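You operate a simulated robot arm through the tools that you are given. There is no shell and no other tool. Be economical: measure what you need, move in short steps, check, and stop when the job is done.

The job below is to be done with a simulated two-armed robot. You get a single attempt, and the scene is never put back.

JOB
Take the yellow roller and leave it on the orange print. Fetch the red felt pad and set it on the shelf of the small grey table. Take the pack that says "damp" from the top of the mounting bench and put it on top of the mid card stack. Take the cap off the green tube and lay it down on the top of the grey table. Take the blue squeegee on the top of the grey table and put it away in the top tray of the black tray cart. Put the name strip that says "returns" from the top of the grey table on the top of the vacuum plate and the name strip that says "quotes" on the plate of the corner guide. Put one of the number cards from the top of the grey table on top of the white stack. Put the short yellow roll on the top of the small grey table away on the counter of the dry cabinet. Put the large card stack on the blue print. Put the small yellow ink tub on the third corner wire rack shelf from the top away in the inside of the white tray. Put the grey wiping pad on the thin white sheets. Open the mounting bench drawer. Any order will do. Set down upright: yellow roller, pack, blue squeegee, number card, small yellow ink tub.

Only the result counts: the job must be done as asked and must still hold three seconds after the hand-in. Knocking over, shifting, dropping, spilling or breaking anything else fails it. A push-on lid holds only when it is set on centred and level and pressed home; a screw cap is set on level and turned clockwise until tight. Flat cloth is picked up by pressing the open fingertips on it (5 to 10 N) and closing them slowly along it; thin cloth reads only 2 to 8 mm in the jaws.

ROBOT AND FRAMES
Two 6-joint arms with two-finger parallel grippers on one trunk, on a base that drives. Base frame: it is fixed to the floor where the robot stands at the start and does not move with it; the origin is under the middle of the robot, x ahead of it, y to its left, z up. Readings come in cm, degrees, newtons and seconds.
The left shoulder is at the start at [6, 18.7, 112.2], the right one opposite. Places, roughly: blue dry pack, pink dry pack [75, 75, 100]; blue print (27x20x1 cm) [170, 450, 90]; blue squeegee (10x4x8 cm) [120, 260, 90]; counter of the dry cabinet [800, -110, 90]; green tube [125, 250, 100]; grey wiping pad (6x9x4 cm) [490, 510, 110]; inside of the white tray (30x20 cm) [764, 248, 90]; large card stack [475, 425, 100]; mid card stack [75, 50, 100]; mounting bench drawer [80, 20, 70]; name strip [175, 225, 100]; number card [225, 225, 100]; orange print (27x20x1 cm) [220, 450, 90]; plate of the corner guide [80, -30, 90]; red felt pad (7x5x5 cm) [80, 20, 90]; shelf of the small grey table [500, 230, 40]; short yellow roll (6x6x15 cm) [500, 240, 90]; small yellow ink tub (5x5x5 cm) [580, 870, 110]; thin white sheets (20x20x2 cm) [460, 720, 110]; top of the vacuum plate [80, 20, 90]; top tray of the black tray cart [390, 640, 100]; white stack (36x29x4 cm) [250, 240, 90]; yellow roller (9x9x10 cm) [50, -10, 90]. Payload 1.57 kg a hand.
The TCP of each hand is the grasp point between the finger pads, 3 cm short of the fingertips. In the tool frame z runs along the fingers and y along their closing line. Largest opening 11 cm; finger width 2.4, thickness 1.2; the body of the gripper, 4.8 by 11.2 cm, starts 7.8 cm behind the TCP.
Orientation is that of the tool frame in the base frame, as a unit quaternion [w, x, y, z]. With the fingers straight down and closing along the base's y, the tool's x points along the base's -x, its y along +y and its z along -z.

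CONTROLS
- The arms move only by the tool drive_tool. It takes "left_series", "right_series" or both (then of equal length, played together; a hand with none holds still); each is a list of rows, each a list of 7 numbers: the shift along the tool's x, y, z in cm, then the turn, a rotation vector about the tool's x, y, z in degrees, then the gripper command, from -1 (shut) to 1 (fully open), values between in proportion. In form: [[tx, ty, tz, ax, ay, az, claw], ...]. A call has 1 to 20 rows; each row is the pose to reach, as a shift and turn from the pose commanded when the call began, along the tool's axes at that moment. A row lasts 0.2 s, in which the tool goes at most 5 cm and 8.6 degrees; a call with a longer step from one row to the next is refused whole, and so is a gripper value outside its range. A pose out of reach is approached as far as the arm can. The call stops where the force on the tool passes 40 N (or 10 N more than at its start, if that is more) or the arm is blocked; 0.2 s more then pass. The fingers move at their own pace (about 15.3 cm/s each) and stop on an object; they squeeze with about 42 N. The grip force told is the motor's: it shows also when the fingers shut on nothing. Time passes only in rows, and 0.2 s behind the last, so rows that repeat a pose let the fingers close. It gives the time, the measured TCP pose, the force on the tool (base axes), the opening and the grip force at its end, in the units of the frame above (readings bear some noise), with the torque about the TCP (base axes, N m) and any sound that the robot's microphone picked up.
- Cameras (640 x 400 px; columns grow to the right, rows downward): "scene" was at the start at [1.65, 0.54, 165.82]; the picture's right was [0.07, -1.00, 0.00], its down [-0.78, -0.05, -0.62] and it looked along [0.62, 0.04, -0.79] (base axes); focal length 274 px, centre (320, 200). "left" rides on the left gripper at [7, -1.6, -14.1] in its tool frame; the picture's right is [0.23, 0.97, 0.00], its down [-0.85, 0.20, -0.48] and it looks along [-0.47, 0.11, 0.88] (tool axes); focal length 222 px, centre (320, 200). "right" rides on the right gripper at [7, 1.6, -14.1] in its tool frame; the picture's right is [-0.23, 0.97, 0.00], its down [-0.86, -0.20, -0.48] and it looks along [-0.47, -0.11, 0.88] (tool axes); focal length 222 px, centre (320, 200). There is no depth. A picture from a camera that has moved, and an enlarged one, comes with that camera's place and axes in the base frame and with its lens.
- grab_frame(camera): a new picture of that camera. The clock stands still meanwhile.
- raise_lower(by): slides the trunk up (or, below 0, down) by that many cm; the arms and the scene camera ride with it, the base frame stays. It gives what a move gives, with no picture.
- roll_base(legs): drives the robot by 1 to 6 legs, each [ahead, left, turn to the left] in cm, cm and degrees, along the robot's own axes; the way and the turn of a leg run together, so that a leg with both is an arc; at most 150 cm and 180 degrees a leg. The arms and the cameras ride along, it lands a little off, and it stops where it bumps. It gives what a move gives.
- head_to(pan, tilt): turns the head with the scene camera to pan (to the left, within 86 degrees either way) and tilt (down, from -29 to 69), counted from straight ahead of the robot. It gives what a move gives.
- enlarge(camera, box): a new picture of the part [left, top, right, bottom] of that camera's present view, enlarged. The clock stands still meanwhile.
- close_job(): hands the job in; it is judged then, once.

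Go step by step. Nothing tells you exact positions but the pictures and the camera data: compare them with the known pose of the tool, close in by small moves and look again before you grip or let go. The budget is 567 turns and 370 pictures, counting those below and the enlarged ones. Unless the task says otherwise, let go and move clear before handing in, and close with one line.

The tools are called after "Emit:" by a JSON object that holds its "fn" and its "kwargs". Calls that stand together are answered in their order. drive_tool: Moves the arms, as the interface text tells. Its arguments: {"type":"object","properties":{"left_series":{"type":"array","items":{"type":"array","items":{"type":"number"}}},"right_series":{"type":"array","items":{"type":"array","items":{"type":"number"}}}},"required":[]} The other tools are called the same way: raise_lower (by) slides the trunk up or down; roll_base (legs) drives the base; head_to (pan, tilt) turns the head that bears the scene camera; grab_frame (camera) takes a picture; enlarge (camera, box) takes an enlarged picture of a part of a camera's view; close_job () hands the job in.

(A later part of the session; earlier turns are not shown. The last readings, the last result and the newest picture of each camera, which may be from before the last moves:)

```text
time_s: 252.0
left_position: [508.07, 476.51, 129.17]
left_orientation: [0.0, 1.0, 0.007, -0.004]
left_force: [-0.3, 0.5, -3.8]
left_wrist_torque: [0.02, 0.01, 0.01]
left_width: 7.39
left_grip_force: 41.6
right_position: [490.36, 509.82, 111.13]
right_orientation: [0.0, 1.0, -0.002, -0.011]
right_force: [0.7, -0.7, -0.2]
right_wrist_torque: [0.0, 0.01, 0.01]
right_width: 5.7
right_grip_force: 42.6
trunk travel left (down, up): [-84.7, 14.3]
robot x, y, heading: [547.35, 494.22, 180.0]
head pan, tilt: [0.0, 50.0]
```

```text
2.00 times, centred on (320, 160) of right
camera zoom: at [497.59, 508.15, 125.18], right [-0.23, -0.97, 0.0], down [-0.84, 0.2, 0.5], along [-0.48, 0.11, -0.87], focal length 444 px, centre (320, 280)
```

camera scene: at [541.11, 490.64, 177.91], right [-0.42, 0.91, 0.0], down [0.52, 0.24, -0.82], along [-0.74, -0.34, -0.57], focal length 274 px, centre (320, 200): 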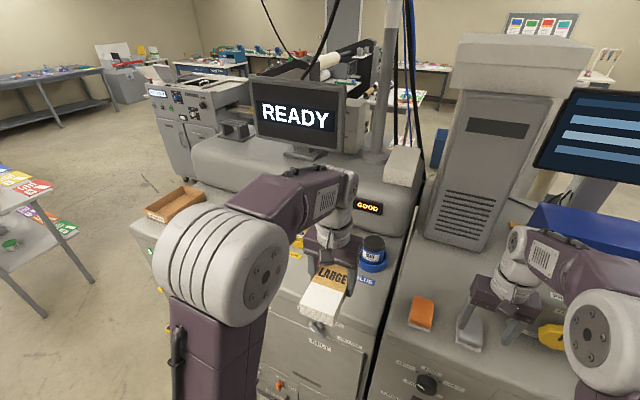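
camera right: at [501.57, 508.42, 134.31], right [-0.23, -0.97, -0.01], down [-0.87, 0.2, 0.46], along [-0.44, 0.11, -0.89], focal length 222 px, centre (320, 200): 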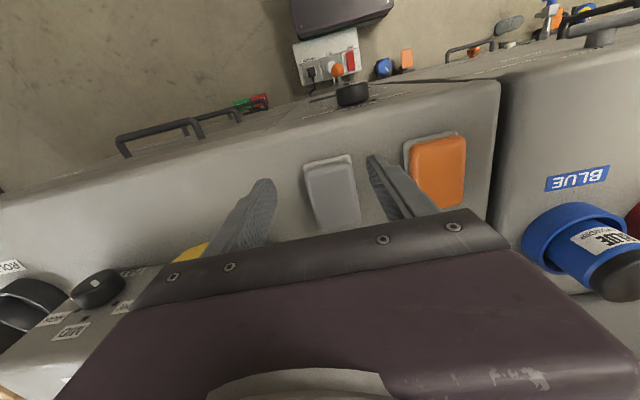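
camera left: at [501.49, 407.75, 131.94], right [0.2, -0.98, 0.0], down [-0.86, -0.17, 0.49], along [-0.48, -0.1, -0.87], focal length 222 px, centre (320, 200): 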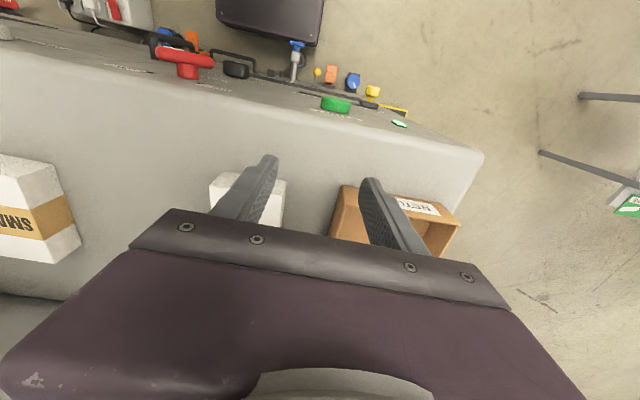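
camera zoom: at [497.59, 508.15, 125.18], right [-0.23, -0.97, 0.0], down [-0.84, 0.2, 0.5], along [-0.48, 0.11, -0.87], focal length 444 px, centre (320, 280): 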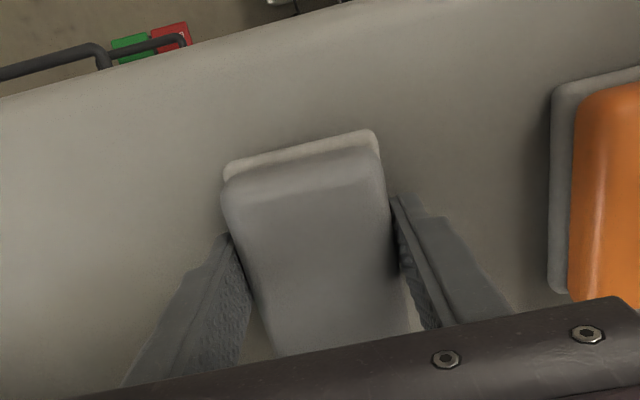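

Gripped. Lift, retract and drive along +y to the wooden bench.

Emit:
{"fn": "drive_tool", "kwargs": {"right_series": [[0, 0, -3, 0, 0, 0, -1], [0, 0, -7, 0, 0, 0, -1], [0, 0, -11, 0, 0, 0, -1], [0, 0, -15, 0, 0, 0, -1], [4, 0, -18, 0, 0, 0, -1], [8, 0, -18, 0, 0, 0, -1], [12, 0, -18, 0, 0, 0, -1]]}}

Emit:
{"fn": "roll_base", "kwargs": {"legs": [[-15, 0, 0], [0, -120, 0]]}}

Emit:
{"fn": "head_to", "kwargs": {"pan": -25, "tilt": 30}}

Emit:
{"fn": "grab_frame", "kwargs": {"camera": "scene"}}

```text
time_s: 253.6
left_position: [508.14, 476.55, 129.16]
left_orientation: [0.0, 1.0, 0.008, -0.006]
left_force: [0.2, 0.7, -3.8]
left_wrist_torque: [-0.03, -0.04, 0.04]
left_width: 7.38
left_grip_force: 41.6
right_position: [503.03, 509.62, 128.96]
right_orientation: [0.0, 1.0, -0.002, -0.011]
right_force: [0.4, 0.4, -0.8]
right_wrist_torque: [0.02, 0.0, -0.02]
right_width: 5.73
right_grip_force: 41.6
trunk travel left (down, up): [-84.7, 14.3]
robot x, y, heading: [547.11, 494.33, 179.6]
head pan, tilt: [0.0, 50.0]
```

```text
time_s: 260.8
left_position: [523.77, 598.8, 129.23]
left_orientation: [0.0, 1.0, 0.008, -0.005]
left_force: [0.7, -0.3, -3.4]
left_wrist_torque: [-0.02, -0.01, 0.02]
left_width: 7.36
left_grip_force: 42.3
right_position: [518.67, 631.76, 129.04]
right_orientation: [0.0, 1.0, -0.002, -0.012]
right_force: [0.2, 0.5, -1.4]
right_wrist_torque: [0.02, -0.02, 0.0]
right_width: 5.72
right_grip_force: 42.2
trunk travel left (down, up): [-84.7, 14.3]
robot x, y, heading: [562.88, 616.33, 179.7]
head pan, tilt: [0.0, 50.0]
```

```text
time_s: 261.7
left_position: [523.81, 598.91, 129.23]
left_orientation: [0.0, 1.0, 0.008, -0.005]
left_force: [-0.4, 0.8, -3.4]
left_wrist_torque: [0.01, 0.02, 0.0]
left_width: 7.39
left_grip_force: 42.2
right_position: [518.7, 631.96, 128.89]
right_orientation: [0.0, 1.0, -0.003, -0.011]
right_force: [0.1, 0.7, -1.1]
right_wrist_torque: [-0.01, 0.02, -0.01]
right_width: 5.71
right_grip_force: 42.2
trunk travel left (down, up): [-84.7, 14.3]
robot x, y, heading: [562.94, 616.5, 179.7]
head pan, tilt: [-25.0, 30.0]
```

```text
259 pictures are left
camera scene: at [560.68, 620.43, 178.69], right [0.43, 0.9, 0.0], down [0.45, -0.21, -0.87], along [-0.78, 0.37, -0.5], focal length 274 px, centre (320, 200)
```

scene: 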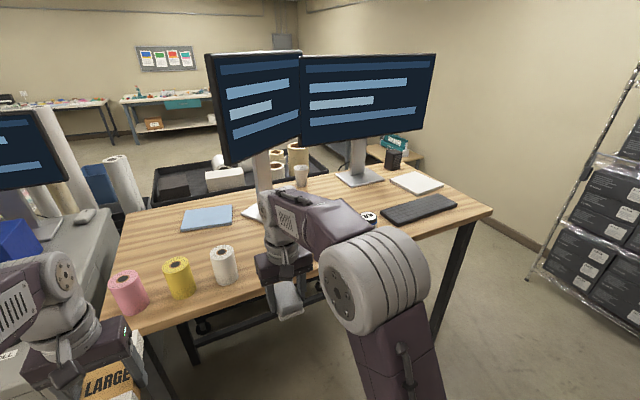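

The thin white sheets lie near the right end of the desk, at about [456,733]. I'll drive round to the desk's +y end and face -y.

Emit:
{"fn": "roll_base", "kwargs": {"legs": [[0, -100, 0], [0, -82, 0]]}}

Emit:
{"fn": "head_to", "kwargs": {"pan": 0, "tilt": 30}}

Emit:
{"fn": "grab_frame", "kwargs": {"camera": "scene"}}

Emit:
{"fn": "head_to", "kwargs": {"pan": -80, "tilt": 25}}

Emit:
{"fn": "grab_frame", "kwargs": {"camera": "scene"}}

```text
time_s: 270.9
left_position: [526.82, 781.22, 129.1]
left_orientation: [-0.001, 1.0, 0.0, -0.005]
left_force: [0.1, 0.5, -3.3]
left_wrist_torque: [0.02, -0.02, 0.02]
left_width: 7.39
left_grip_force: 42.1
right_position: [522.13, 814.3, 128.91]
right_orientation: [-0.001, 1.0, -0.009, -0.012]
right_force: [0.1, -0.9, -0.9]
right_wrist_torque: [0.01, 0.0, 0.0]
right_width: 5.69
right_grip_force: 41.8
trunk travel left (down, up): [-84.7, 14.3]
robot x, y, heading: [565.97, 798.56, 178.9]
head pan, tilt: [-25.0, 30.0]
```

```text
time_s: 271.8
left_position: [526.74, 781.31, 129.25]
left_orientation: [0.0, 1.0, 0.001, -0.006]
left_force: [0.0, 1.0, -3.4]
left_wrist_torque: [0.01, 0.03, -0.05]
left_width: 7.34
left_grip_force: 41.7
right_position: [522.14, 814.36, 128.94]
right_orientation: [0.0, 1.0, -0.009, -0.011]
right_force: [-0.8, -0.2, -1.3]
right_wrist_torque: [0.0, 0.01, -0.04]
right_width: 5.68
right_grip_force: 42.5
trunk travel left (down, up): [-84.7, 14.3]
robot x, y, heading: [566.06, 798.58, 178.8]
head pan, tilt: [0.0, 30.0]
```

```text
258 pictures are left
camera scene: at [563.04, 798.6, 178.7], right [0.02, 1.0, 0.0], down [0.5, -0.01, -0.87], along [-0.87, 0.02, -0.5], focal length 274 px, centre (320, 200)
```

scene: 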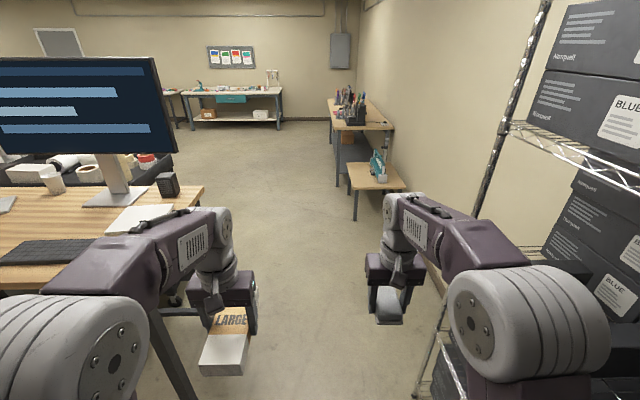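

```text
time_s: 273.3
left_position: [526.88, 781.15, 129.14]
left_orientation: [0.0, 1.0, 0.001, -0.006]
left_force: [0.2, -0.3, -3.9]
left_wrist_torque: [-0.04, -0.02, -0.02]
left_width: 7.37
left_grip_force: 41.7
right_position: [522.03, 814.31, 128.97]
right_orientation: [0.0, 1.0, -0.009, -0.012]
right_force: [-0.3, 0.4, 0.2]
right_wrist_torque: [0.03, 0.02, 0.0]
right_width: 5.7
right_grip_force: 42.3
trunk travel left (down, up): [-84.7, 14.3]
robot x, y, heading: [566.42, 798.3, 178.7]
head pan, tilt: [-80.0, 25.0]
```

```text
257 pictures are left
camera scene: at [570.64, 807.44, 179.5], right [0.99, 0.15, 0.0], down [0.07, -0.42, -0.91], along [-0.14, 0.9, -0.42], focal length 274 px, centre (320, 200)
```

scene: 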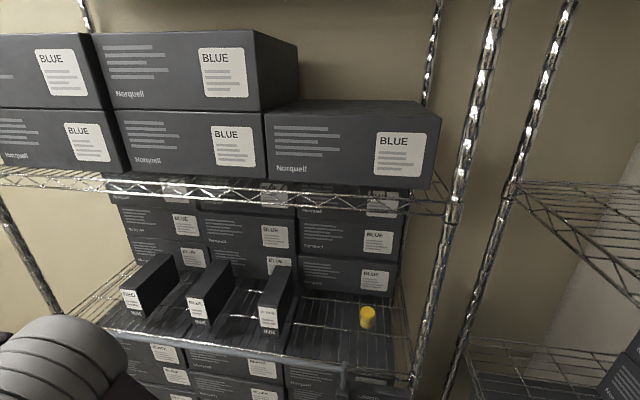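

The ink tub is visible on the rack shelf at about [576,870]. First the pad: I'll drive to the desk end and face -y.

Emit:
{"fn": "roll_base", "kwargs": {"legs": [[92, 0, 0], [0, 0, 91.2]]}}

Emit:
{"fn": "head_to", "kwargs": {"pan": -10, "tilt": 50}}

Emit:
{"fn": "grab_frame", "kwargs": {"camera": "scene"}}

```text
time_s: 282.1
left_position: [491.55, 762.39, 129.1]
left_orientation: [0.004, 0.698, 0.717, -0.004]
left_force: [-0.3, 0.4, -4.5]
left_wrist_torque: [-0.01, 0.0, 0.03]
left_width: 7.39
left_grip_force: 42.1
right_position: [458.53, 756.82, 128.95]
right_orientation: [0.008, 0.705, 0.709, -0.009]
right_force: [0.0, 0.5, -0.8]
right_wrist_torque: [0.02, 0.01, -0.01]
right_width: 5.69
right_grip_force: 41.7
trunk travel left (down, up): [-84.7, 14.3]
robot x, y, heading: [473.51, 801.11, -89.5]
head pan, tilt: [-80.0, 25.0]
```

```text
time_s: 283.5
left_position: [491.57, 762.39, 129.1]
left_orientation: [0.004, 0.698, 0.717, -0.003]
left_force: [0.1, -0.1, -3.2]
left_wrist_torque: [0.0, -0.01, -0.01]
left_width: 7.35
left_grip_force: 42.2
right_position: [458.59, 756.86, 128.9]
right_orientation: [0.008, 0.705, 0.709, -0.008]
right_force: [-0.8, -0.4, -0.2]
right_wrist_torque: [0.02, -0.01, 0.01]
right_width: 5.69
right_grip_force: 41.9
trunk travel left (down, up): [-84.7, 14.3]
robot x, y, heading: [473.18, 801.13, -90.0]
head pan, tilt: [-10.0, 50.0]
```

```text
256 pictures are left
camera scene: at [472.22, 799.57, 175.75], right [-0.99, 0.17, 0.0], down [0.13, 0.76, -0.64], along [-0.11, -0.63, -0.77], focal length 274 px, centre (320, 200)
```

scene: 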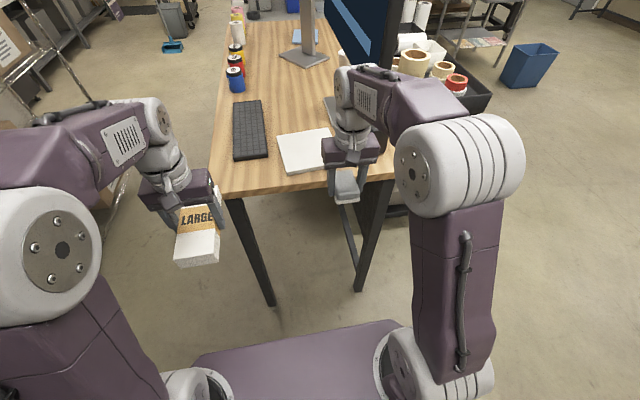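

Emit:
{"fn": "roll_base", "kwargs": {"legs": [[30, 0, 0]]}}

Emit:
{"fn": "grab_frame", "kwargs": {"camera": "scene"}}

Emit:
{"fn": "grab_frame", "kwargs": {"camera": "right"}}

```text
time_s: 285.5
left_position: [491.53, 732.43, 129.33]
left_orientation: [0.005, 0.699, 0.715, -0.004]
left_force: [0.0, 1.0, -3.9]
left_wrist_torque: [-0.03, -0.04, -0.01]
left_width: 7.4
left_grip_force: 42.4
right_position: [458.55, 726.96, 129.03]
right_orientation: [0.008, 0.707, 0.707, -0.009]
right_force: [-0.6, 0.1, -1.8]
right_wrist_torque: [-0.03, -0.01, 0.0]
right_width: 5.71
right_grip_force: 42.6
trunk travel left (down, up): [-84.7, 14.3]
robot x, y, heading: [473.55, 770.93, -89.7]
head pan, tilt: [-10.0, 50.0]
```

```text
255 pictures are left
camera scene: at [472.32, 769.74, 175.75], right [-0.98, 0.17, 0.0], down [0.13, 0.75, -0.64], along [-0.11, -0.63, -0.77], focal length 274 px, centre (320, 200)
```

scene: 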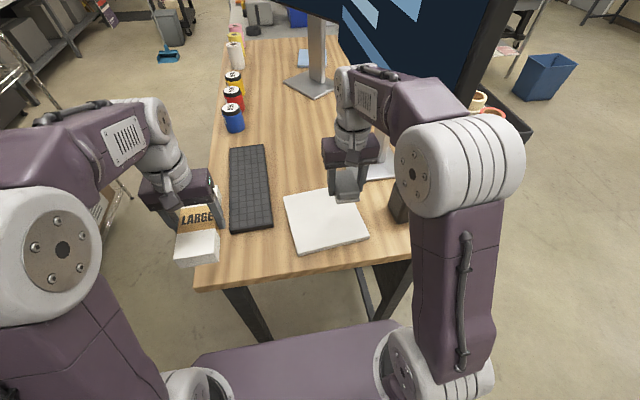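

```text
254 pictures are left
camera right: at [460.1, 734.29, 143.06], right [0.97, -0.22, 0.01], down [-0.2, -0.84, 0.5], along [-0.11, -0.49, -0.87], focal length 222 px, centre (320, 200)
```

right: 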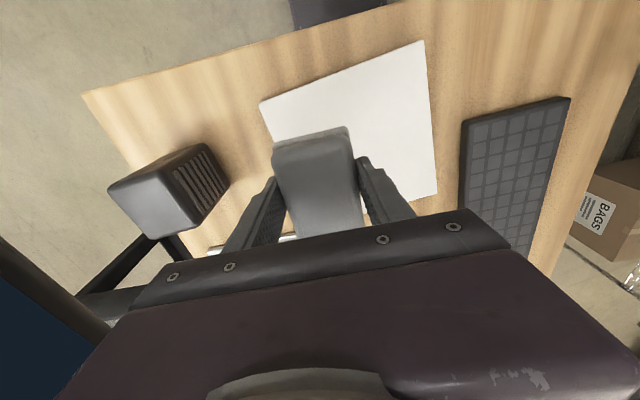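

The pad is nearly over the sheets. I'll shift a little and lower to contact.

Emit:
{"fn": "drive_tool", "kwargs": {"right_series": [[-2, 2, 2, 0, 0, 0, -1], [-3, 3.4, 5, 0, 0, 0, -1], [-3, 3.4, 8, 0, 0, 0, -1], [-3, 3.4, 9, 0, 0, 0, -1], [-3, 3.4, 10, 0, 0, 0, -1], [-3, 3.4, 10.7, 0, 0, 0, -1], [-3, 3.4, 11.4, 0, 0, 0, -1], [-3, 3.4, 12.1, 0, 0, 0, -1], [-3, 3.4, 12.8, 0, 0, 0, -1], [-3, 3.4, 13.5, 0, 0, 0, -1], [-3, 3.4, 14.2, 0, 0, 0, -1], [-3, 3.4, 14.9, 0, 0, 0, -1], [-3, 3.4, 15.6, 0, 0, 0, -1], [-3, 3.4, 16.3, 0, 0, 0, -1], [-3, 3.4, 17, 0, 0, 0, -1], [-3, 3.4, 17.7, 0, 0, 0, -1]]}}

Emit:
{"fn": "grab_frame", "kwargs": {"camera": "right"}}

Emit:
{"fn": "enlarge", "kwargs": {"camera": "scene", "box": [240, 140, 420, 260]}}

```text
time_s: 287.6
left_position: [491.5, 732.56, 129.26]
left_orientation: [0.004, 0.699, 0.715, -0.004]
left_force: [0.7, -1.0, -3.9]
left_wrist_torque: [0.03, -0.01, 0.04]
left_width: 7.39
left_grip_force: 42.3
right_position: [461.97, 723.63, 116.82]
right_orientation: [0.013, 0.706, 0.708, -0.014]
right_force: [-2.5, 11.3, 26.8]
right_wrist_torque: [1.01, 0.05, 0.14]
right_width: 5.71
right_grip_force: 41.4
trunk travel left (down, up): [-84.7, 14.3]
robot x, y, heading: [473.76, 770.64, -89.9]
head pan, tilt: [-10.0, 50.0]
stopped in row 10 (right hand): the force on the tool passed its limit (the readings are from after the stop); the commanded pose is now the measured one
```

```text
253 pictures are left
camera right: at [463.48, 731.07, 130.74], right [0.97, -0.22, 0.01], down [-0.2, -0.84, 0.51], along [-0.11, -0.5, -0.86], focal length 222 px, centre (320, 200)
```

right: 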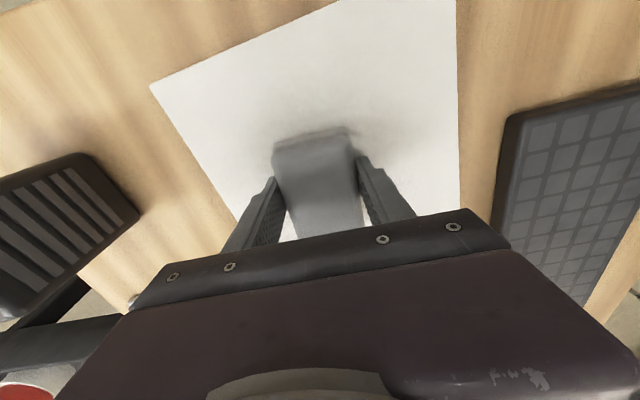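

```text
3.33 times, centred on (330, 200) of scene
camera zoom: at [472.35, 769.97, 175.79], right [-0.98, 0.17, 0.0], down [0.13, 0.75, -0.65], along [-0.11, -0.64, -0.76], focal length 913 px, centre (287, 200)
```

zoom: 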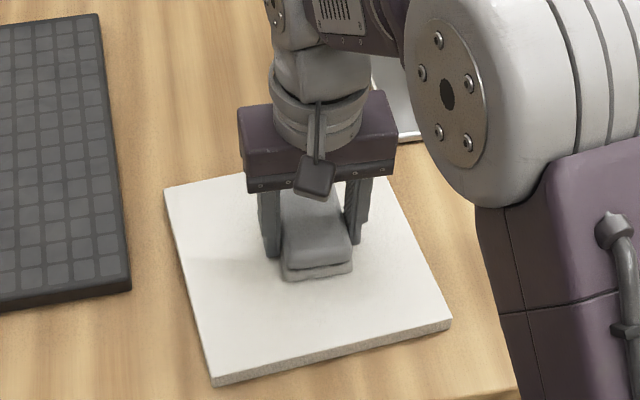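

Emit:
{"fn": "drive_tool", "kwargs": {"right_series": [[0, 0, -0.3, 0, 1.5, 0, -1], [0, 0, -0.3, 0, 1.5, 0, -0.2], [0, 0, -0.3, 0, 1.5, 0, 0.3], [0, 0, -0.3, 0, 1.5, 0, 0.35], [0, 0, -3, 0, 1.5, 0, 0.35], [0, 0, -7, 0, 1.5, 0, 0.35], [0, 0, -11, 0, 1.5, 0, 0.35], [0, 0, -15, 0, 1.5, 0, 0.35], [0, 0, -15, 0, 1.5, 0, 0.35]]}}

Emit:
{"fn": "enlarge", "kwargs": {"camera": "scene", "box": [240, 140, 420, 260]}}

```text
time_s: 289.6
left_position: [491.56, 732.17, 129.22]
left_orientation: [0.003, 0.699, 0.716, -0.003]
left_force: [0.6, 0.0, -2.7]
left_wrist_torque: [0.0, -0.02, 0.0]
left_width: 7.4
left_grip_force: 42.5
right_position: [461.87, 723.84, 131.7]
right_orientation: [0.004, 0.707, 0.707, -0.004]
right_force: [-0.2, 0.1, -0.1]
right_wrist_torque: [-0.01, 0.04, 0.0]
right_width: 7.43
right_grip_force: 0.1
trunk travel left (down, up): [-84.7, 14.3]
robot x, y, heading: [473.79, 771.28, -90.0]
head pan, tilt: [-10.0, 50.0]
```

```text
3.33 times, centred on (330, 200) of scene
camera zoom: at [472.31, 769.41, 175.75], right [-0.98, 0.17, 0.0], down [0.13, 0.75, -0.64], along [-0.11, -0.63, -0.77], focal length 913 px, centre (287, 200)
```

zoom: 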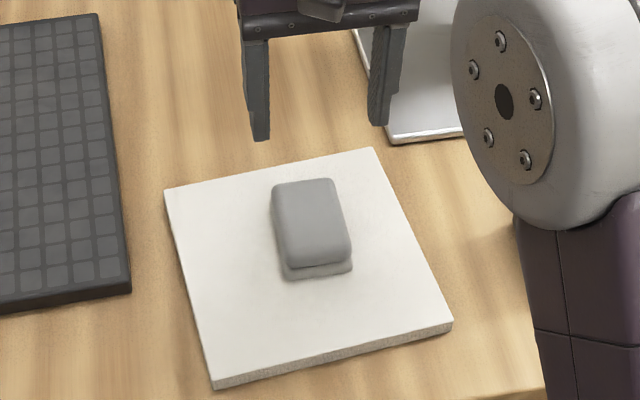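

The pad is on the sheets. Now the ink tub: I'll back off, turn to face the rack (+y) and look closely.

Emit:
{"fn": "roll_base", "kwargs": {"legs": [[-10, 0, 0], [0, 0, 178], [-10, 0, 0], [0, -83, 0]]}}

Emit:
{"fn": "head_to", "kwargs": {"pan": -10, "tilt": 40}}

Emit:
{"fn": "grab_frame", "kwargs": {"camera": "scene"}}

```text
time_s: 302.6
left_position: [538.55, 804.09, 129.23]
left_orientation: [0.003, -0.683, 0.73, 0.002]
left_force: [-0.3, 0.4, -2.8]
left_wrist_torque: [-0.04, 0.03, -0.03]
left_width: 7.39
left_grip_force: 41.1
right_position: [568.95, 809.74, 131.58]
right_orientation: [0.004, -0.677, 0.736, 0.003]
right_force: [-0.1, -0.6, -0.6]
right_wrist_torque: [0.0, 0.0, -0.01]
right_width: 7.42
right_grip_force: 0.1
trunk travel left (down, up): [-84.7, 14.3]
robot x, y, heading: [553.09, 764.2, 85.2]
head pan, tilt: [-10.0, 50.0]
```

```text
time_s: 303.3
left_position: [538.58, 804.19, 129.17]
left_orientation: [0.004, -0.684, 0.729, 0.003]
left_force: [-0.1, 0.0, -4.0]
left_wrist_torque: [0.0, 0.02, 0.0]
left_width: 7.35
left_grip_force: 41.9
right_position: [568.93, 809.91, 131.5]
right_orientation: [0.004, -0.676, 0.737, 0.003]
right_force: [-0.1, -0.2, -0.4]
right_wrist_torque: [0.01, 0.01, -0.02]
right_width: 7.45
right_grip_force: 0.0
trunk travel left (down, up): [-84.7, 14.3]
robot x, y, heading: [553.21, 763.44, 85.0]
head pan, tilt: [-10.0, 40.0]
```

```text
250 pictures are left
camera scene: at [554.99, 766.21, 177.16], right [0.97, -0.26, 0.0], down [-0.17, -0.62, -0.77], along [0.2, 0.74, -0.64], focal length 274 px, centre (320, 200)
```

scene: 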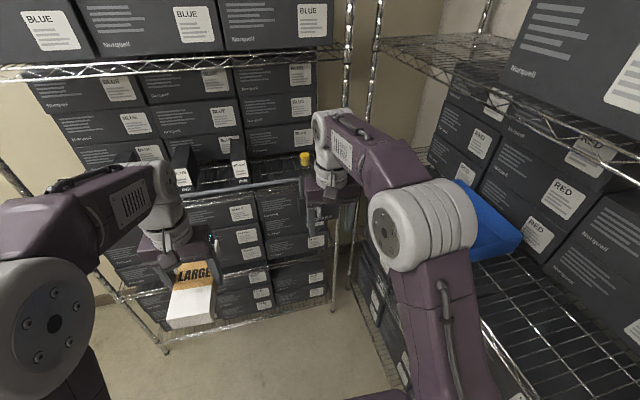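

Emit:
{"fn": "enlarge", "kwargs": {"camera": "scene", "box": [160, 110, 400, 260]}}

Emit:
{"fn": "grab_frame", "kwargs": {"camera": "right"}}

```text
2.67 times, centred on (280, 185) of scene
camera zoom: at [554.99, 766.21, 177.16], right [0.97, -0.26, 0.0], down [-0.17, -0.62, -0.77], along [0.2, 0.74, -0.64], focal length 730 px, centre (427, 240)
```

zoom: 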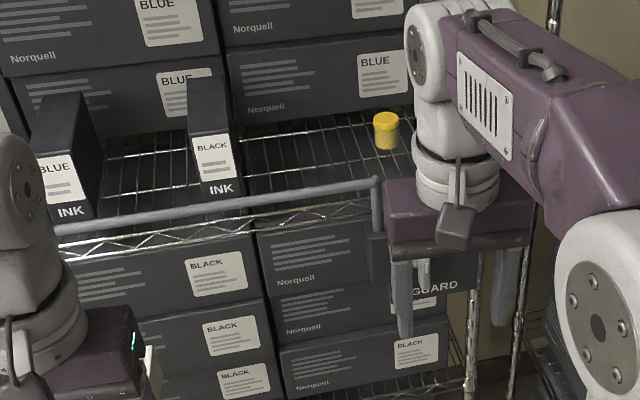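

```text
248 pictures are left
camera right: at [566.7, 802.86, 145.61], right [-0.95, 0.31, 0.0], down [0.27, 0.83, 0.49], along [0.15, 0.46, -0.87], focal length 222 px, centre (320, 200)
```

right: 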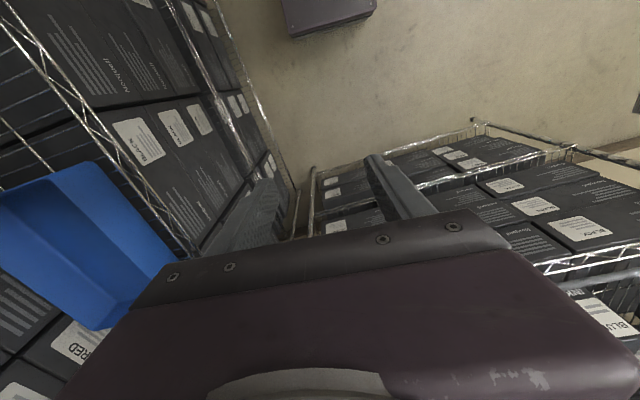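

The tub is at about [576,870], z 110–115, behind a guard rail (top z≈118). I'll tuck the stack hand back, square up and approach over the rail.

Emit:
{"fn": "drive_tool", "kwargs": {"left_series": [[4, 0, -1, 0, 0, 0, -1], [8, 0, -2, 0, 0, 0, -1], [12, 0, -4, 0, 0, 0, -1], [13, 0, -6, 0, 0, 0, -1], [13, 0, -6, 0, 0, 0, -1]]}}

Emit:
{"fn": "roll_base", "kwargs": {"legs": [[0, 0, 5], [25, -5, 0]]}}

Emit:
{"fn": "grab_frame", "kwargs": {"camera": "scene"}}

```text
time_s: 304.5
left_position: [537.83, 791.36, 135.03]
left_orientation: [0.003, -0.683, 0.731, 0.003]
left_force: [0.2, 0.8, -2.4]
left_wrist_torque: [-0.02, 0.0, 0.0]
left_width: 7.35
left_grip_force: 41.7
right_position: [569.08, 809.83, 131.44]
right_orientation: [0.003, -0.677, 0.736, 0.003]
right_force: [0.3, -0.5, -0.5]
right_wrist_torque: [-0.04, -0.03, -0.01]
right_width: 7.45
right_grip_force: 0.0
trunk travel left (down, up): [-84.7, 14.3]
robot x, y, heading: [553.25, 763.81, 85.2]
head pan, tilt: [-10.0, 40.0]
```

```text
time_s: 306.8
left_position: [540.36, 814.11, 135.07]
left_orientation: [-0.004, 0.716, -0.698, -0.003]
left_force: [0.2, -0.6, -3.4]
left_wrist_torque: [-0.02, 0.01, 0.01]
left_width: 7.38
left_grip_force: 42.4
right_position: [569.58, 835.47, 131.64]
right_orientation: [-0.005, 0.709, -0.705, -0.004]
right_force: [0.8, -0.3, -0.3]
right_wrist_torque: [0.0, -0.01, 0.02]
right_width: 7.43
right_grip_force: 0.0
trunk travel left (down, up): [-84.7, 14.3]
robot x, y, heading: [557.82, 788.57, 90.2]
head pan, tilt: [-10.0, 40.0]
```

```text
247 pictures are left
camera scene: at [559.62, 790.6, 177.17], right [0.99, -0.17, 0.0], down [-0.11, -0.63, -0.77], along [0.13, 0.76, -0.64], focal length 274 px, centre (320, 200)
```

scene: 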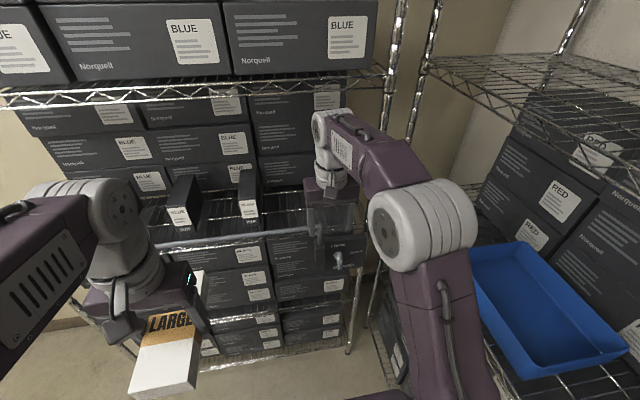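

The arm's top sits about 29 cm above its TCP and the shelf above is at z≈154, so I'll go in at TCP 119, right of the rail's end.

Emit:
{"fn": "raise_lower", "kwargs": {"by": -12.6}}

Emit:
{"fn": "roll_base", "kwargs": {"legs": [[10, -6, 0]]}}

Emit:
{"fn": "grab_frame", "kwargs": {"camera": "scene"}}

Emit:
{"fn": "grab_frame", "kwargs": {"camera": "right"}}

```text
time_s: 308.4
left_position: [540.42, 814.35, 122.45]
left_orientation: [-0.002, 0.717, -0.698, -0.002]
left_force: [-0.4, 0.3, -3.7]
left_wrist_torque: [-0.02, -0.01, -0.01]
left_width: 7.36
left_grip_force: 41.8
right_position: [569.54, 835.61, 118.97]
right_orientation: [-0.003, 0.709, -0.706, -0.004]
right_force: [-0.8, 0.6, 0.2]
right_wrist_torque: [-0.03, -0.01, -0.02]
right_width: 7.44
right_grip_force: 0.1
trunk travel left (down, up): [-72.1, 26.9]
robot x, y, heading: [558.26, 788.55, 90.4]
head pan, tilt: [-10.0, 40.0]
```

```text
time_s: 309.6
left_position: [546.37, 824.22, 122.47]
left_orientation: [-0.003, 0.716, -0.698, -0.004]
left_force: [-0.3, 0.3, -3.3]
left_wrist_torque: [0.01, 0.03, 0.03]
left_width: 7.37
left_grip_force: 42.2
right_position: [575.67, 845.51, 118.97]
right_orientation: [-0.004, 0.709, -0.705, -0.005]
right_force: [0.0, -0.6, 0.6]
right_wrist_torque: [0.01, -0.01, 0.02]
right_width: 7.43
right_grip_force: 0.1
trunk travel left (down, up): [-72.1, 26.9]
robot x, y, heading: [564.13, 798.51, 90.0]
head pan, tilt: [-10.0, 40.0]
```

```text
246 pictures are left
camera scene: at [565.67, 800.72, 164.57], right [0.99, -0.17, 0.0], down [-0.11, -0.63, -0.77], along [0.13, 0.76, -0.64], focal length 274 px, centre (320, 200)
```

scene: 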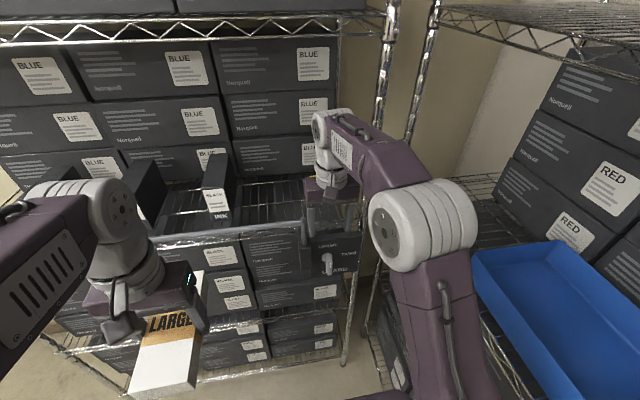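

```text
245 pictures are left
camera right: at [573.95, 838.34, 133.08], right [-0.98, 0.22, 0.0], down [0.19, 0.85, 0.49], along [0.11, 0.48, -0.87], focal length 222 px, centre (320, 200)
```

right: 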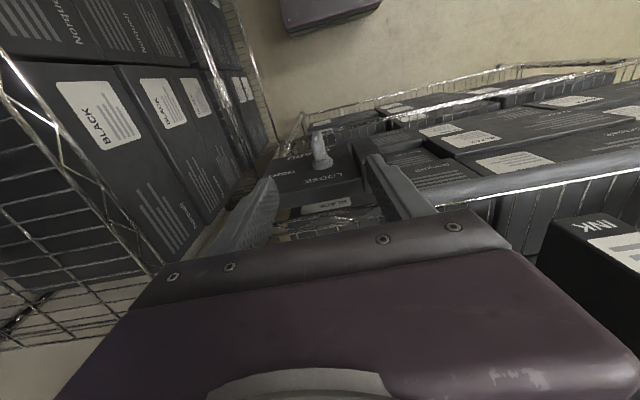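

Emit:
{"fn": "drive_tool", "kwargs": {"right_series": [[0, 0, 0, 0, 0, 0, 0.1], [0, 2, 0, 0, 0, 0, 0.1], [0, 2, 0, 0, 0, 0, 0.1]]}}

Emit:
{"fn": "grab_frame", "kwargs": {"camera": "right"}}

```text
time_s: 310.4
left_position: [546.47, 824.35, 122.37]
left_orientation: [-0.003, 0.716, -0.698, -0.003]
left_force: [0.0, 0.8, -3.8]
left_wrist_torque: [0.01, -0.01, -0.02]
left_width: 7.39
left_grip_force: 41.6
right_position: [573.61, 845.65, 118.86]
right_orientation: [-0.003, 0.71, -0.705, -0.004]
right_force: [0.6, -0.3, -0.3]
right_wrist_torque: [0.02, 0.0, -0.02]
right_width: 6.03
right_grip_force: 0.1
trunk travel left (down, up): [-72.1, 26.9]
robot x, y, heading: [564.43, 798.33, 90.5]
head pan, tilt: [-10.0, 40.0]
```

```text
244 pictures are left
camera right: at [571.98, 838.5, 133.0], right [-0.98, 0.22, 0.0], down [0.19, 0.85, 0.49], along [0.1, 0.48, -0.87], focal length 222 px, centre (320, 200)
```

right: 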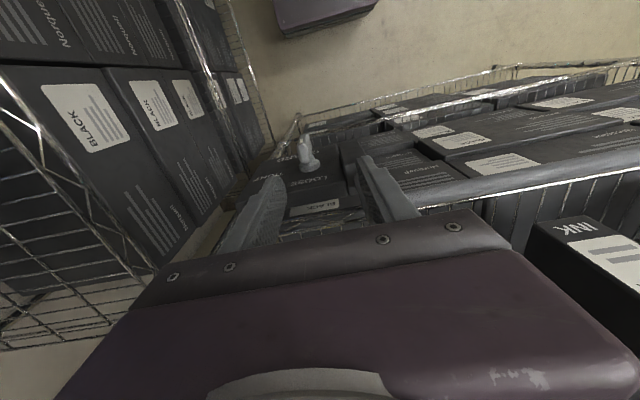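

Emit:
{"fn": "drive_tool", "kwargs": {"right_series": [[0, -2, 0, 0, 0, 0, 0.1], [0, -4, 0, 0, 0, 0, 0.1], [0, -4, 0, 0, 0, 0, 0.1]]}}

Emit:
{"fn": "enlarge", "kwargs": {"camera": "right", "box": [220, 80, 460, 240]}}

```text
time_s: 311.2
left_position: [546.43, 824.26, 122.46]
left_orientation: [-0.002, 0.716, -0.698, -0.003]
left_force: [-0.7, -0.5, -3.4]
left_wrist_torque: [-0.03, -0.01, 0.0]
left_width: 7.37
left_grip_force: 42.0
right_position: [577.56, 845.66, 118.9]
right_orientation: [-0.004, 0.709, -0.705, -0.004]
right_force: [-0.2, 0.0, 0.1]
right_wrist_torque: [-0.01, 0.0, -0.02]
right_width: 6.06
right_grip_force: 0.0
trunk travel left (down, up): [-72.1, 26.9]
robot x, y, heading: [564.16, 798.57, 90.5]
head pan, tilt: [-10.0, 40.0]
```

```text
2.50 times, centred on (340, 160) of right
camera zoom: at [575.88, 838.51, 133.03], right [-0.98, 0.22, 0.0], down [0.19, 0.85, 0.49], along [0.11, 0.48, -0.87], focal length 555 px, centre (270, 300)
```

zoom: 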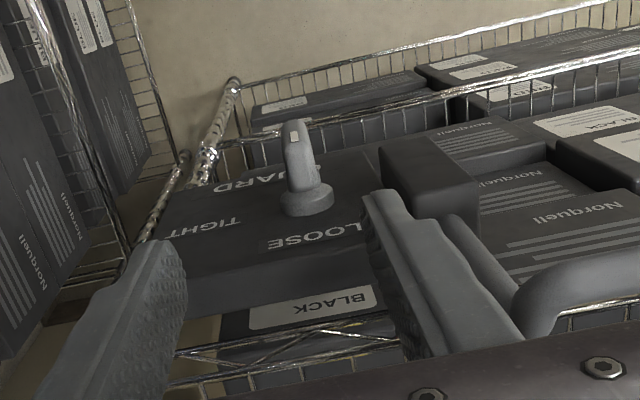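

A guard clamp (TIGHT/LOOSE lever) sits below; I stay above it. Going in 16 cm.

Emit:
{"fn": "roll_base", "kwargs": {"legs": [[15, 0, 0]]}}

Emit:
{"fn": "grab_frame", "kwargs": {"camera": "right"}}

Emit:
{"fn": "enlarge", "kwargs": {"camera": "scene", "box": [240, 80, 440, 220]}}

```text
time_s: 312.6
left_position: [546.31, 839.1, 122.36]
left_orientation: [-0.003, 0.716, -0.698, -0.004]
left_force: [-0.3, -0.5, -2.9]
left_wrist_torque: [0.01, -0.03, 0.04]
left_width: 7.39
left_grip_force: 41.3
right_position: [577.44, 860.65, 118.99]
right_orientation: [-0.004, 0.71, -0.704, -0.005]
right_force: [-0.1, -0.1, 0.8]
right_wrist_torque: [0.0, 0.0, -0.03]
right_width: 6.04
right_grip_force: 0.1
trunk travel left (down, up): [-72.1, 26.9]
robot x, y, heading: [564.17, 813.77, 90.3]
head pan, tilt: [-10.0, 40.0]
```

```text
242 pictures are left
camera right: at [575.78, 853.44, 133.11], right [-0.98, 0.22, 0.0], down [0.19, 0.85, 0.49], along [0.1, 0.48, -0.87], focal length 222 px, centre (320, 200)
```

right: 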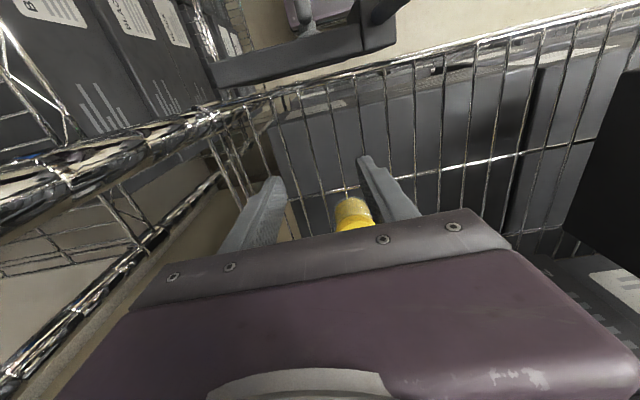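

```text
2.86 times, centred on (340, 150) of scene
camera zoom: at [565.67, 815.71, 164.57], right [0.99, -0.17, 0.0], down [-0.11, -0.63, -0.77], along [0.13, 0.76, -0.64], focal length 782 px, centre (263, 343)
```

zoom: 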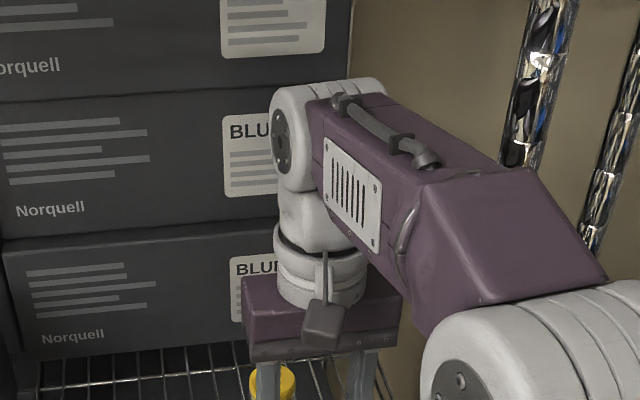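

Emit:
{"fn": "drive_tool", "kwargs": {"right_series": [[0, 0.5, -1.5, 0, 0, 0, 0.36], [-3, 1.2, -1.5, 0, 0, 0, 0.36], [-6, 2, -1.5, 0, 0, 0, 0.36], [-8.9, 2, -1.5, 0, 0, 0, 0.36], [-8.9, 2, -1.5, 0, 0, 0, 0.36]]}}

Emit:
{"fn": "grab_frame", "kwargs": {"camera": "right"}}

Emit:
{"fn": "enlarge", "kwargs": {"camera": "scene", "box": [240, 80, 440, 220]}}

```text
time_s: 313.8
left_position: [546.3, 839.26, 122.31]
left_orientation: [-0.003, 0.717, -0.697, -0.004]
left_force: [-0.6, 0.8, -3.7]
left_wrist_torque: [-0.02, 0.02, -0.01]
left_width: 7.38
left_grip_force: 42.1
right_position: [575.77, 867.54, 119.73]
right_orientation: [-0.004, 0.71, -0.704, -0.004]
right_force: [0.1, 0.1, 0.1]
right_wrist_torque: [0.01, -0.04, 0.0]
right_width: 7.49
right_grip_force: 0.0
right hand out of reach, approached as far as the arm can: row 4, 5
trunk travel left (down, up): [-72.1, 26.9]
robot x, y, heading: [564.2, 813.49, 90.5]
head pan, tilt: [-10.0, 40.0]
```

```text
240 pictures are left
camera right: at [574.04, 860.39, 133.7], right [-0.98, 0.22, 0.0], down [0.19, 0.85, 0.49], along [0.1, 0.48, -0.87], focal length 222 px, centre (320, 200)
```

right: 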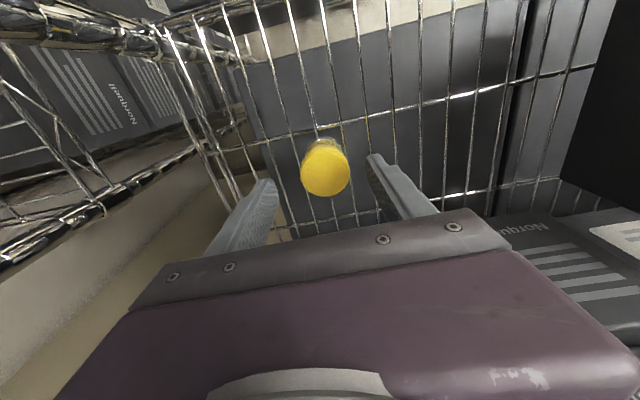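

```text
2.86 times, centred on (340, 150) of scene
camera zoom: at [565.66, 815.89, 164.57], right [0.99, -0.17, 0.0], down [-0.11, -0.63, -0.77], along [0.13, 0.76, -0.64], focal length 782 px, centre (263, 343)
```

zoom: 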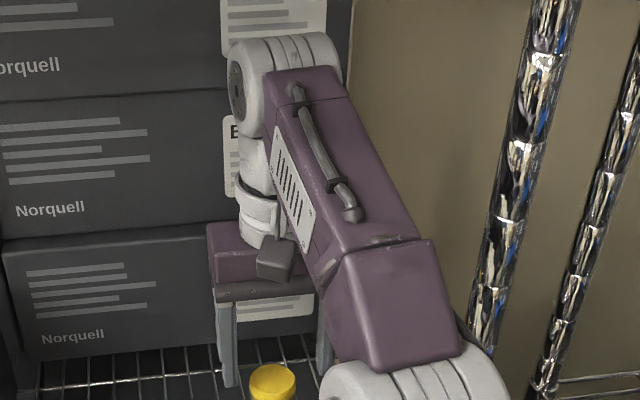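

Emit:
{"fn": "roll_base", "kwargs": {"legs": [[4, 0, 0]]}}

Emit:
{"fn": "drive_tool", "kwargs": {"right_series": [[1.5, 0.3, 0, 0, 0, 0, 0.36], [3.2, 0.3, 0, 0, 0, 0, 0.36], [3.2, 0.3, 0, 0, 0, 0, 0.36]]}}

Emit:
{"fn": "enlarge", "kwargs": {"camera": "right", "box": [200, 80, 440, 240]}}

```text
time_s: 314.6
left_position: [546.24, 842.77, 122.49]
left_orientation: [-0.004, 0.717, -0.697, -0.004]
left_force: [0.2, -0.2, -2.9]
left_wrist_torque: [0.05, 0.04, -0.02]
left_width: 7.37
left_grip_force: 42.0
right_position: [575.67, 871.06, 119.94]
right_orientation: [-0.005, 0.71, -0.704, -0.005]
right_force: [0.1, -1.0, -0.8]
right_wrist_torque: [0.08, 0.01, -0.01]
right_width: 7.49
right_grip_force: 0.1
trunk travel left (down, up): [-72.1, 26.9]
robot x, y, heading: [563.88, 817.74, 90.4]
head pan, tilt: [-10.0, 40.0]
```

```text
time_s: 315.4
left_position: [546.31, 843.65, 122.24]
left_orientation: [-0.002, 0.717, -0.697, -0.002]
left_force: [0.5, 0.2, -3.9]
left_wrist_torque: [-0.05, 0.01, -0.01]
left_width: 7.38
left_grip_force: 41.9
right_position: [575.35, 868.59, 119.39]
right_orientation: [-0.004, 0.71, -0.704, -0.003]
right_force: [-0.8, -0.3, -0.2]
right_wrist_torque: [-0.03, 0.03, -0.01]
right_width: 7.51
right_grip_force: 0.0
trunk travel left (down, up): [-72.1, 26.9]
robot x, y, heading: [564.11, 817.85, 90.4]
head pan, tilt: [-10.0, 40.0]
```

```text
2.50 times, centred on (320, 160) of right
camera zoom: at [573.74, 861.44, 133.6], right [-0.98, 0.22, 0.0], down [0.19, 0.85, 0.49], along [0.1, 0.47, -0.87], focal length 555 px, centre (320, 300)
```

zoom: 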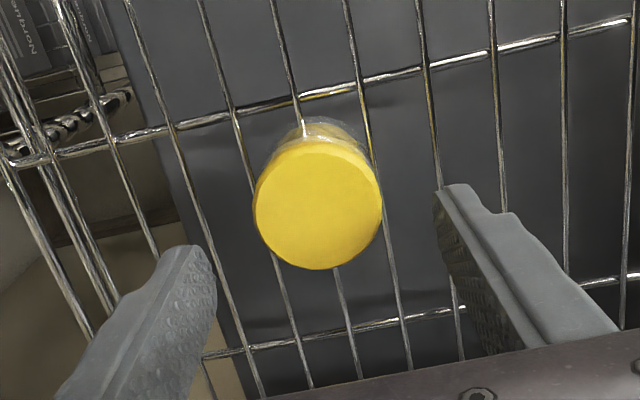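

Emit:
{"fn": "drive_tool", "kwargs": {"right_series": [[0.8, 0.2, 2, 0, 0, 0, 0.36], [0.8, 0.2, 4, 0, 0, 0, 0.36], [0.8, 0.2, 5, 0, 0, 0, 0.36], [0.8, 0.2, 5.6, 0, 0, 0, 0.36], [0.8, 0.2, 5.6, 0, 0, 0, 0.36]]}}

Emit:
{"fn": "enlarge", "kwargs": {"camera": "right", "box": [200, 80, 440, 240]}}

```text
time_s: 316.6
left_position: [546.29, 843.13, 122.39]
left_orientation: [-0.002, 0.717, -0.697, -0.003]
left_force: [-0.7, 0.9, -3.2]
left_wrist_torque: [-0.02, 0.03, 0.0]
left_width: 7.36
left_grip_force: 42.0
right_position: [575.18, 867.75, 114.55]
right_orientation: [-0.01, 0.709, -0.705, -0.01]
right_force: [-0.3, -3.4, 13.0]
right_wrist_torque: [-0.2, -0.42, -0.1]
right_width: 7.51
right_grip_force: 0.1
trunk travel left (down, up): [-72.1, 26.9]
robot x, y, heading: [563.97, 817.56, 90.6]
head pan, tilt: [-10.0, 40.0]
stopped in row 5 (right hand): the force on the tool passed its limit (the readings are from after the stop); the commanded pose is now the measured one
```

```text
2.50 times, centred on (320, 160) of right
camera zoom: at [573.55, 860.27, 128.49], right [-0.98, 0.22, 0.01], down [0.19, 0.84, 0.5], along [0.1, 0.49, -0.86], focal length 555 px, centre (320, 300)
```

zoom: 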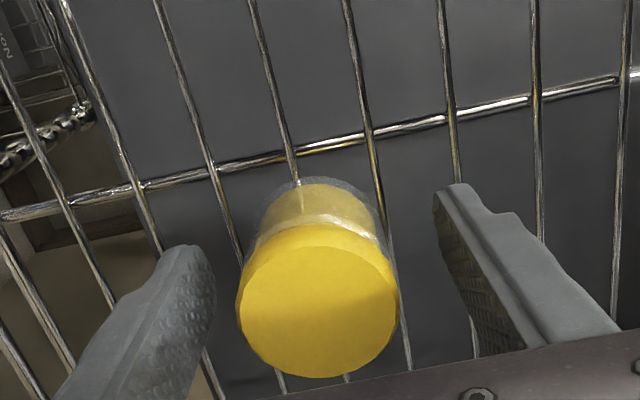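

Emit:
{"fn": "drive_tool", "kwargs": {"right_series": [[0.4, 0, -0.3, 0, 0, 0, 0.36], [0.4, 0, -0.3, 0, 0, 0, 0.1], [0.4, 0, -0.3, 0, 0, 0, -0.3], [0.4, 0, -0.3, 0, 0, 0, -0.8], [0.4, 0, -0.3, 0, 0, 0, -1], [0.4, 0, -0.3, 0, 0, 0, -1]]}}

Emit:
{"fn": "enlarge", "kwargs": {"camera": "right", "box": [200, 80, 440, 240]}}

```text
time_s: 318.0
left_position: [546.34, 843.37, 122.41]
left_orientation: [-0.003, 0.717, -0.697, -0.002]
left_force: [0.1, -0.8, -3.6]
left_wrist_torque: [-0.02, 0.0, -0.04]
left_width: 7.34
left_grip_force: 41.9
right_position: [575.19, 867.59, 114.58]
right_orientation: [-0.009, 0.709, -0.705, -0.009]
right_force: [0.4, 0.1, -0.4]
right_wrist_torque: [-0.01, 0.0, 0.02]
right_width: 4.28
right_grip_force: 42.5
trunk travel left (down, up): [-72.1, 26.9]
robot x, y, heading: [563.52, 817.73, 90.3]
head pan, tilt: [-10.0, 40.0]
```

```text
2.50 times, centred on (320, 160) of right
camera zoom: at [573.65, 860.17, 128.53], right [-0.98, 0.22, 0.01], down [0.19, 0.84, 0.5], along [0.1, 0.49, -0.87], focal length 555 px, centre (320, 300)
```

zoom: 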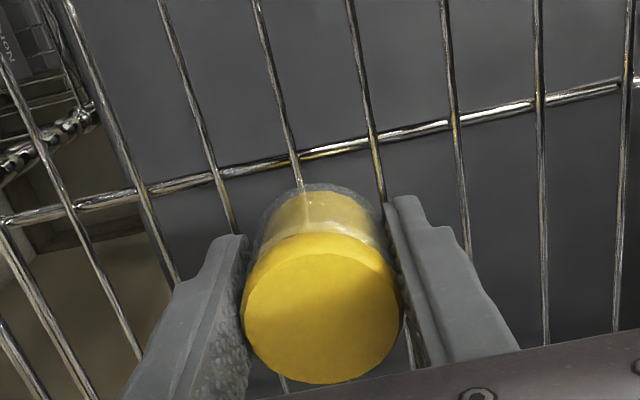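

Emit:
{"fn": "drive_tool", "kwargs": {"right_series": [[0, 0, -2, 0, 0, 0, -1], [0, -0.5, -4, 0, 0, 0, -1], [0, -1.2, -6, 0, 0, 0, -1], [2, -2.2, -6.5, 0, 0, 0, -1], [5, -2.2, -6.5, 0, 0, 0, -1], [5, -2.2, -6.5, 0, 0, 0, -1]]}}

Emit:
{"fn": "grab_frame", "kwargs": {"camera": "right"}}

```text
time_s: 319.4
left_position: [546.31, 843.49, 122.33]
left_orientation: [-0.003, 0.717, -0.697, -0.002]
left_force: [0.5, 0.1, -4.3]
left_wrist_torque: [-0.02, -0.01, 0.03]
left_width: 7.37
left_grip_force: 42.3
right_position: [577.51, 862.4, 120.7]
right_orientation: [-0.009, 0.709, -0.705, -0.009]
right_force: [0.8, 0.5, -0.3]
right_wrist_torque: [-0.03, 0.03, -0.02]
right_width: 4.26
right_grip_force: 42.2
trunk travel left (down, up): [-72.1, 26.9]
robot x, y, heading: [564.11, 817.65, 90.3]
head pan, tilt: [-10.0, 40.0]
```

```text
235 pictures are left
camera right: at [575.84, 855.01, 134.77], right [-0.98, 0.22, 0.01], down [0.19, 0.84, 0.5], along [0.1, 0.49, -0.87], focal length 222 px, centre (320, 200)
```

right: 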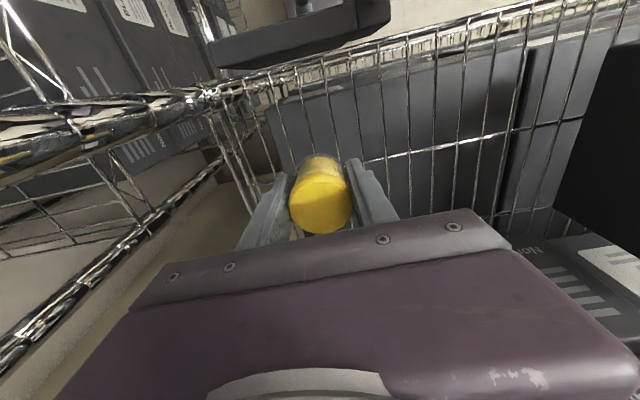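

Tub secured. I'll back out of the rack and drive back along the corridor.

Emit:
{"fn": "roll_base", "kwargs": {"legs": [[-45, 0, 0]]}}

Emit:
{"fn": "raise_lower", "kwargs": {"by": 10}}

Emit:
{"fn": "roll_base", "kwargs": {"legs": [[-140, 0, 0], [-140, 0, 0], [-70, 0, 0]]}}

Emit:
{"fn": "head_to", "kwargs": {"pan": -75, "tilt": 25}}

Emit:
{"fn": "grab_frame", "kwargs": {"camera": "scene"}}

```text
time_s: 322.1
left_position: [546.55, 798.17, 122.22]
left_orientation: [-0.002, 0.716, -0.698, -0.002]
left_force: [-1.2, 0.2, -4.0]
left_wrist_torque: [-0.05, 0.04, -0.01]
left_width: 7.36
left_grip_force: 42.2
right_position: [577.71, 817.08, 120.81]
right_orientation: [-0.008, 0.709, -0.705, -0.01]
right_force: [0.2, -0.4, 0.5]
right_wrist_torque: [0.0, 0.0, 0.05]
right_width: 4.25
right_grip_force: 41.7
trunk travel left (down, up): [-72.1, 26.9]
robot x, y, heading: [564.24, 772.37, 90.3]
head pan, tilt: [-10.0, 40.0]
```

```text
time_s: 323.4
left_position: [546.61, 798.12, 132.37]
left_orientation: [-0.002, 0.717, -0.697, -0.003]
left_force: [0.5, 0.9, -3.5]
left_wrist_torque: [0.0, 0.01, -0.02]
left_width: 7.36
left_grip_force: 42.1
right_position: [577.77, 816.95, 130.84]
right_orientation: [-0.009, 0.709, -0.705, -0.01]
right_force: [-0.4, 0.3, -0.8]
right_wrist_torque: [0.02, 0.01, 0.01]
right_width: 4.29
right_grip_force: 42.1
trunk travel left (down, up): [-82.1, 16.9]
robot x, y, heading: [564.03, 772.21, 90.3]
head pan, tilt: [-10.0, 40.0]
```

```text
time_s: 340.5
left_position: [551.86, 446.22, 132.33]
left_orientation: [-0.002, 0.727, -0.686, -0.002]
left_force: [0.0, -0.3, -3.6]
left_wrist_torque: [-0.06, 0.04, -0.02]
left_width: 7.37
left_grip_force: 41.8
right_position: [582.4, 466.01, 130.95]
right_orientation: [-0.008, 0.72, -0.694, -0.009]
right_force: [-0.6, 0.2, -0.7]
right_wrist_torque: [-0.01, 0.04, -0.01]
right_width: 4.29
right_grip_force: 41.9
trunk travel left (down, up): [-82.1, 16.9]
robot x, y, heading: [570.82, 421.01, 92.0]
head pan, tilt: [-10.0, 40.0]
```

```text
time_s: 341.9
left_position: [551.94, 446.24, 132.4]
left_orientation: [-0.003, 0.727, -0.686, -0.003]
left_force: [-0.1, -0.5, -4.2]
left_wrist_torque: [-0.02, 0.01, 0.02]
left_width: 7.34
left_grip_force: 41.9
right_position: [582.4, 465.9, 130.87]
right_orientation: [-0.009, 0.72, -0.694, -0.01]
right_force: [-0.5, -0.3, -0.7]
right_wrist_torque: [-0.02, 0.01, 0.02]
right_width: 4.25
right_grip_force: 42.4
trunk travel left (down, up): [-82.1, 16.9]
robot x, y, heading: [570.45, 420.91, 91.6]
head pan, tilt: [-75.0, 25.0]
```

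```text
234 pictures are left
camera scene: at [579.48, 417.54, 176.9], right [0.29, -0.96, 0.0], down [-0.4, -0.12, -0.91], along [0.87, 0.27, -0.42], focal length 274 px, centre (320, 200)
```

scene: 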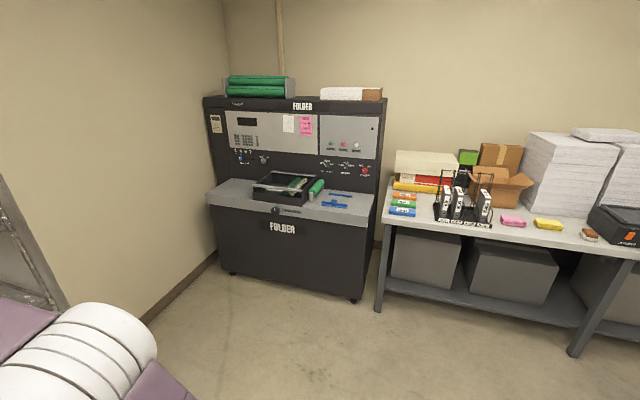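

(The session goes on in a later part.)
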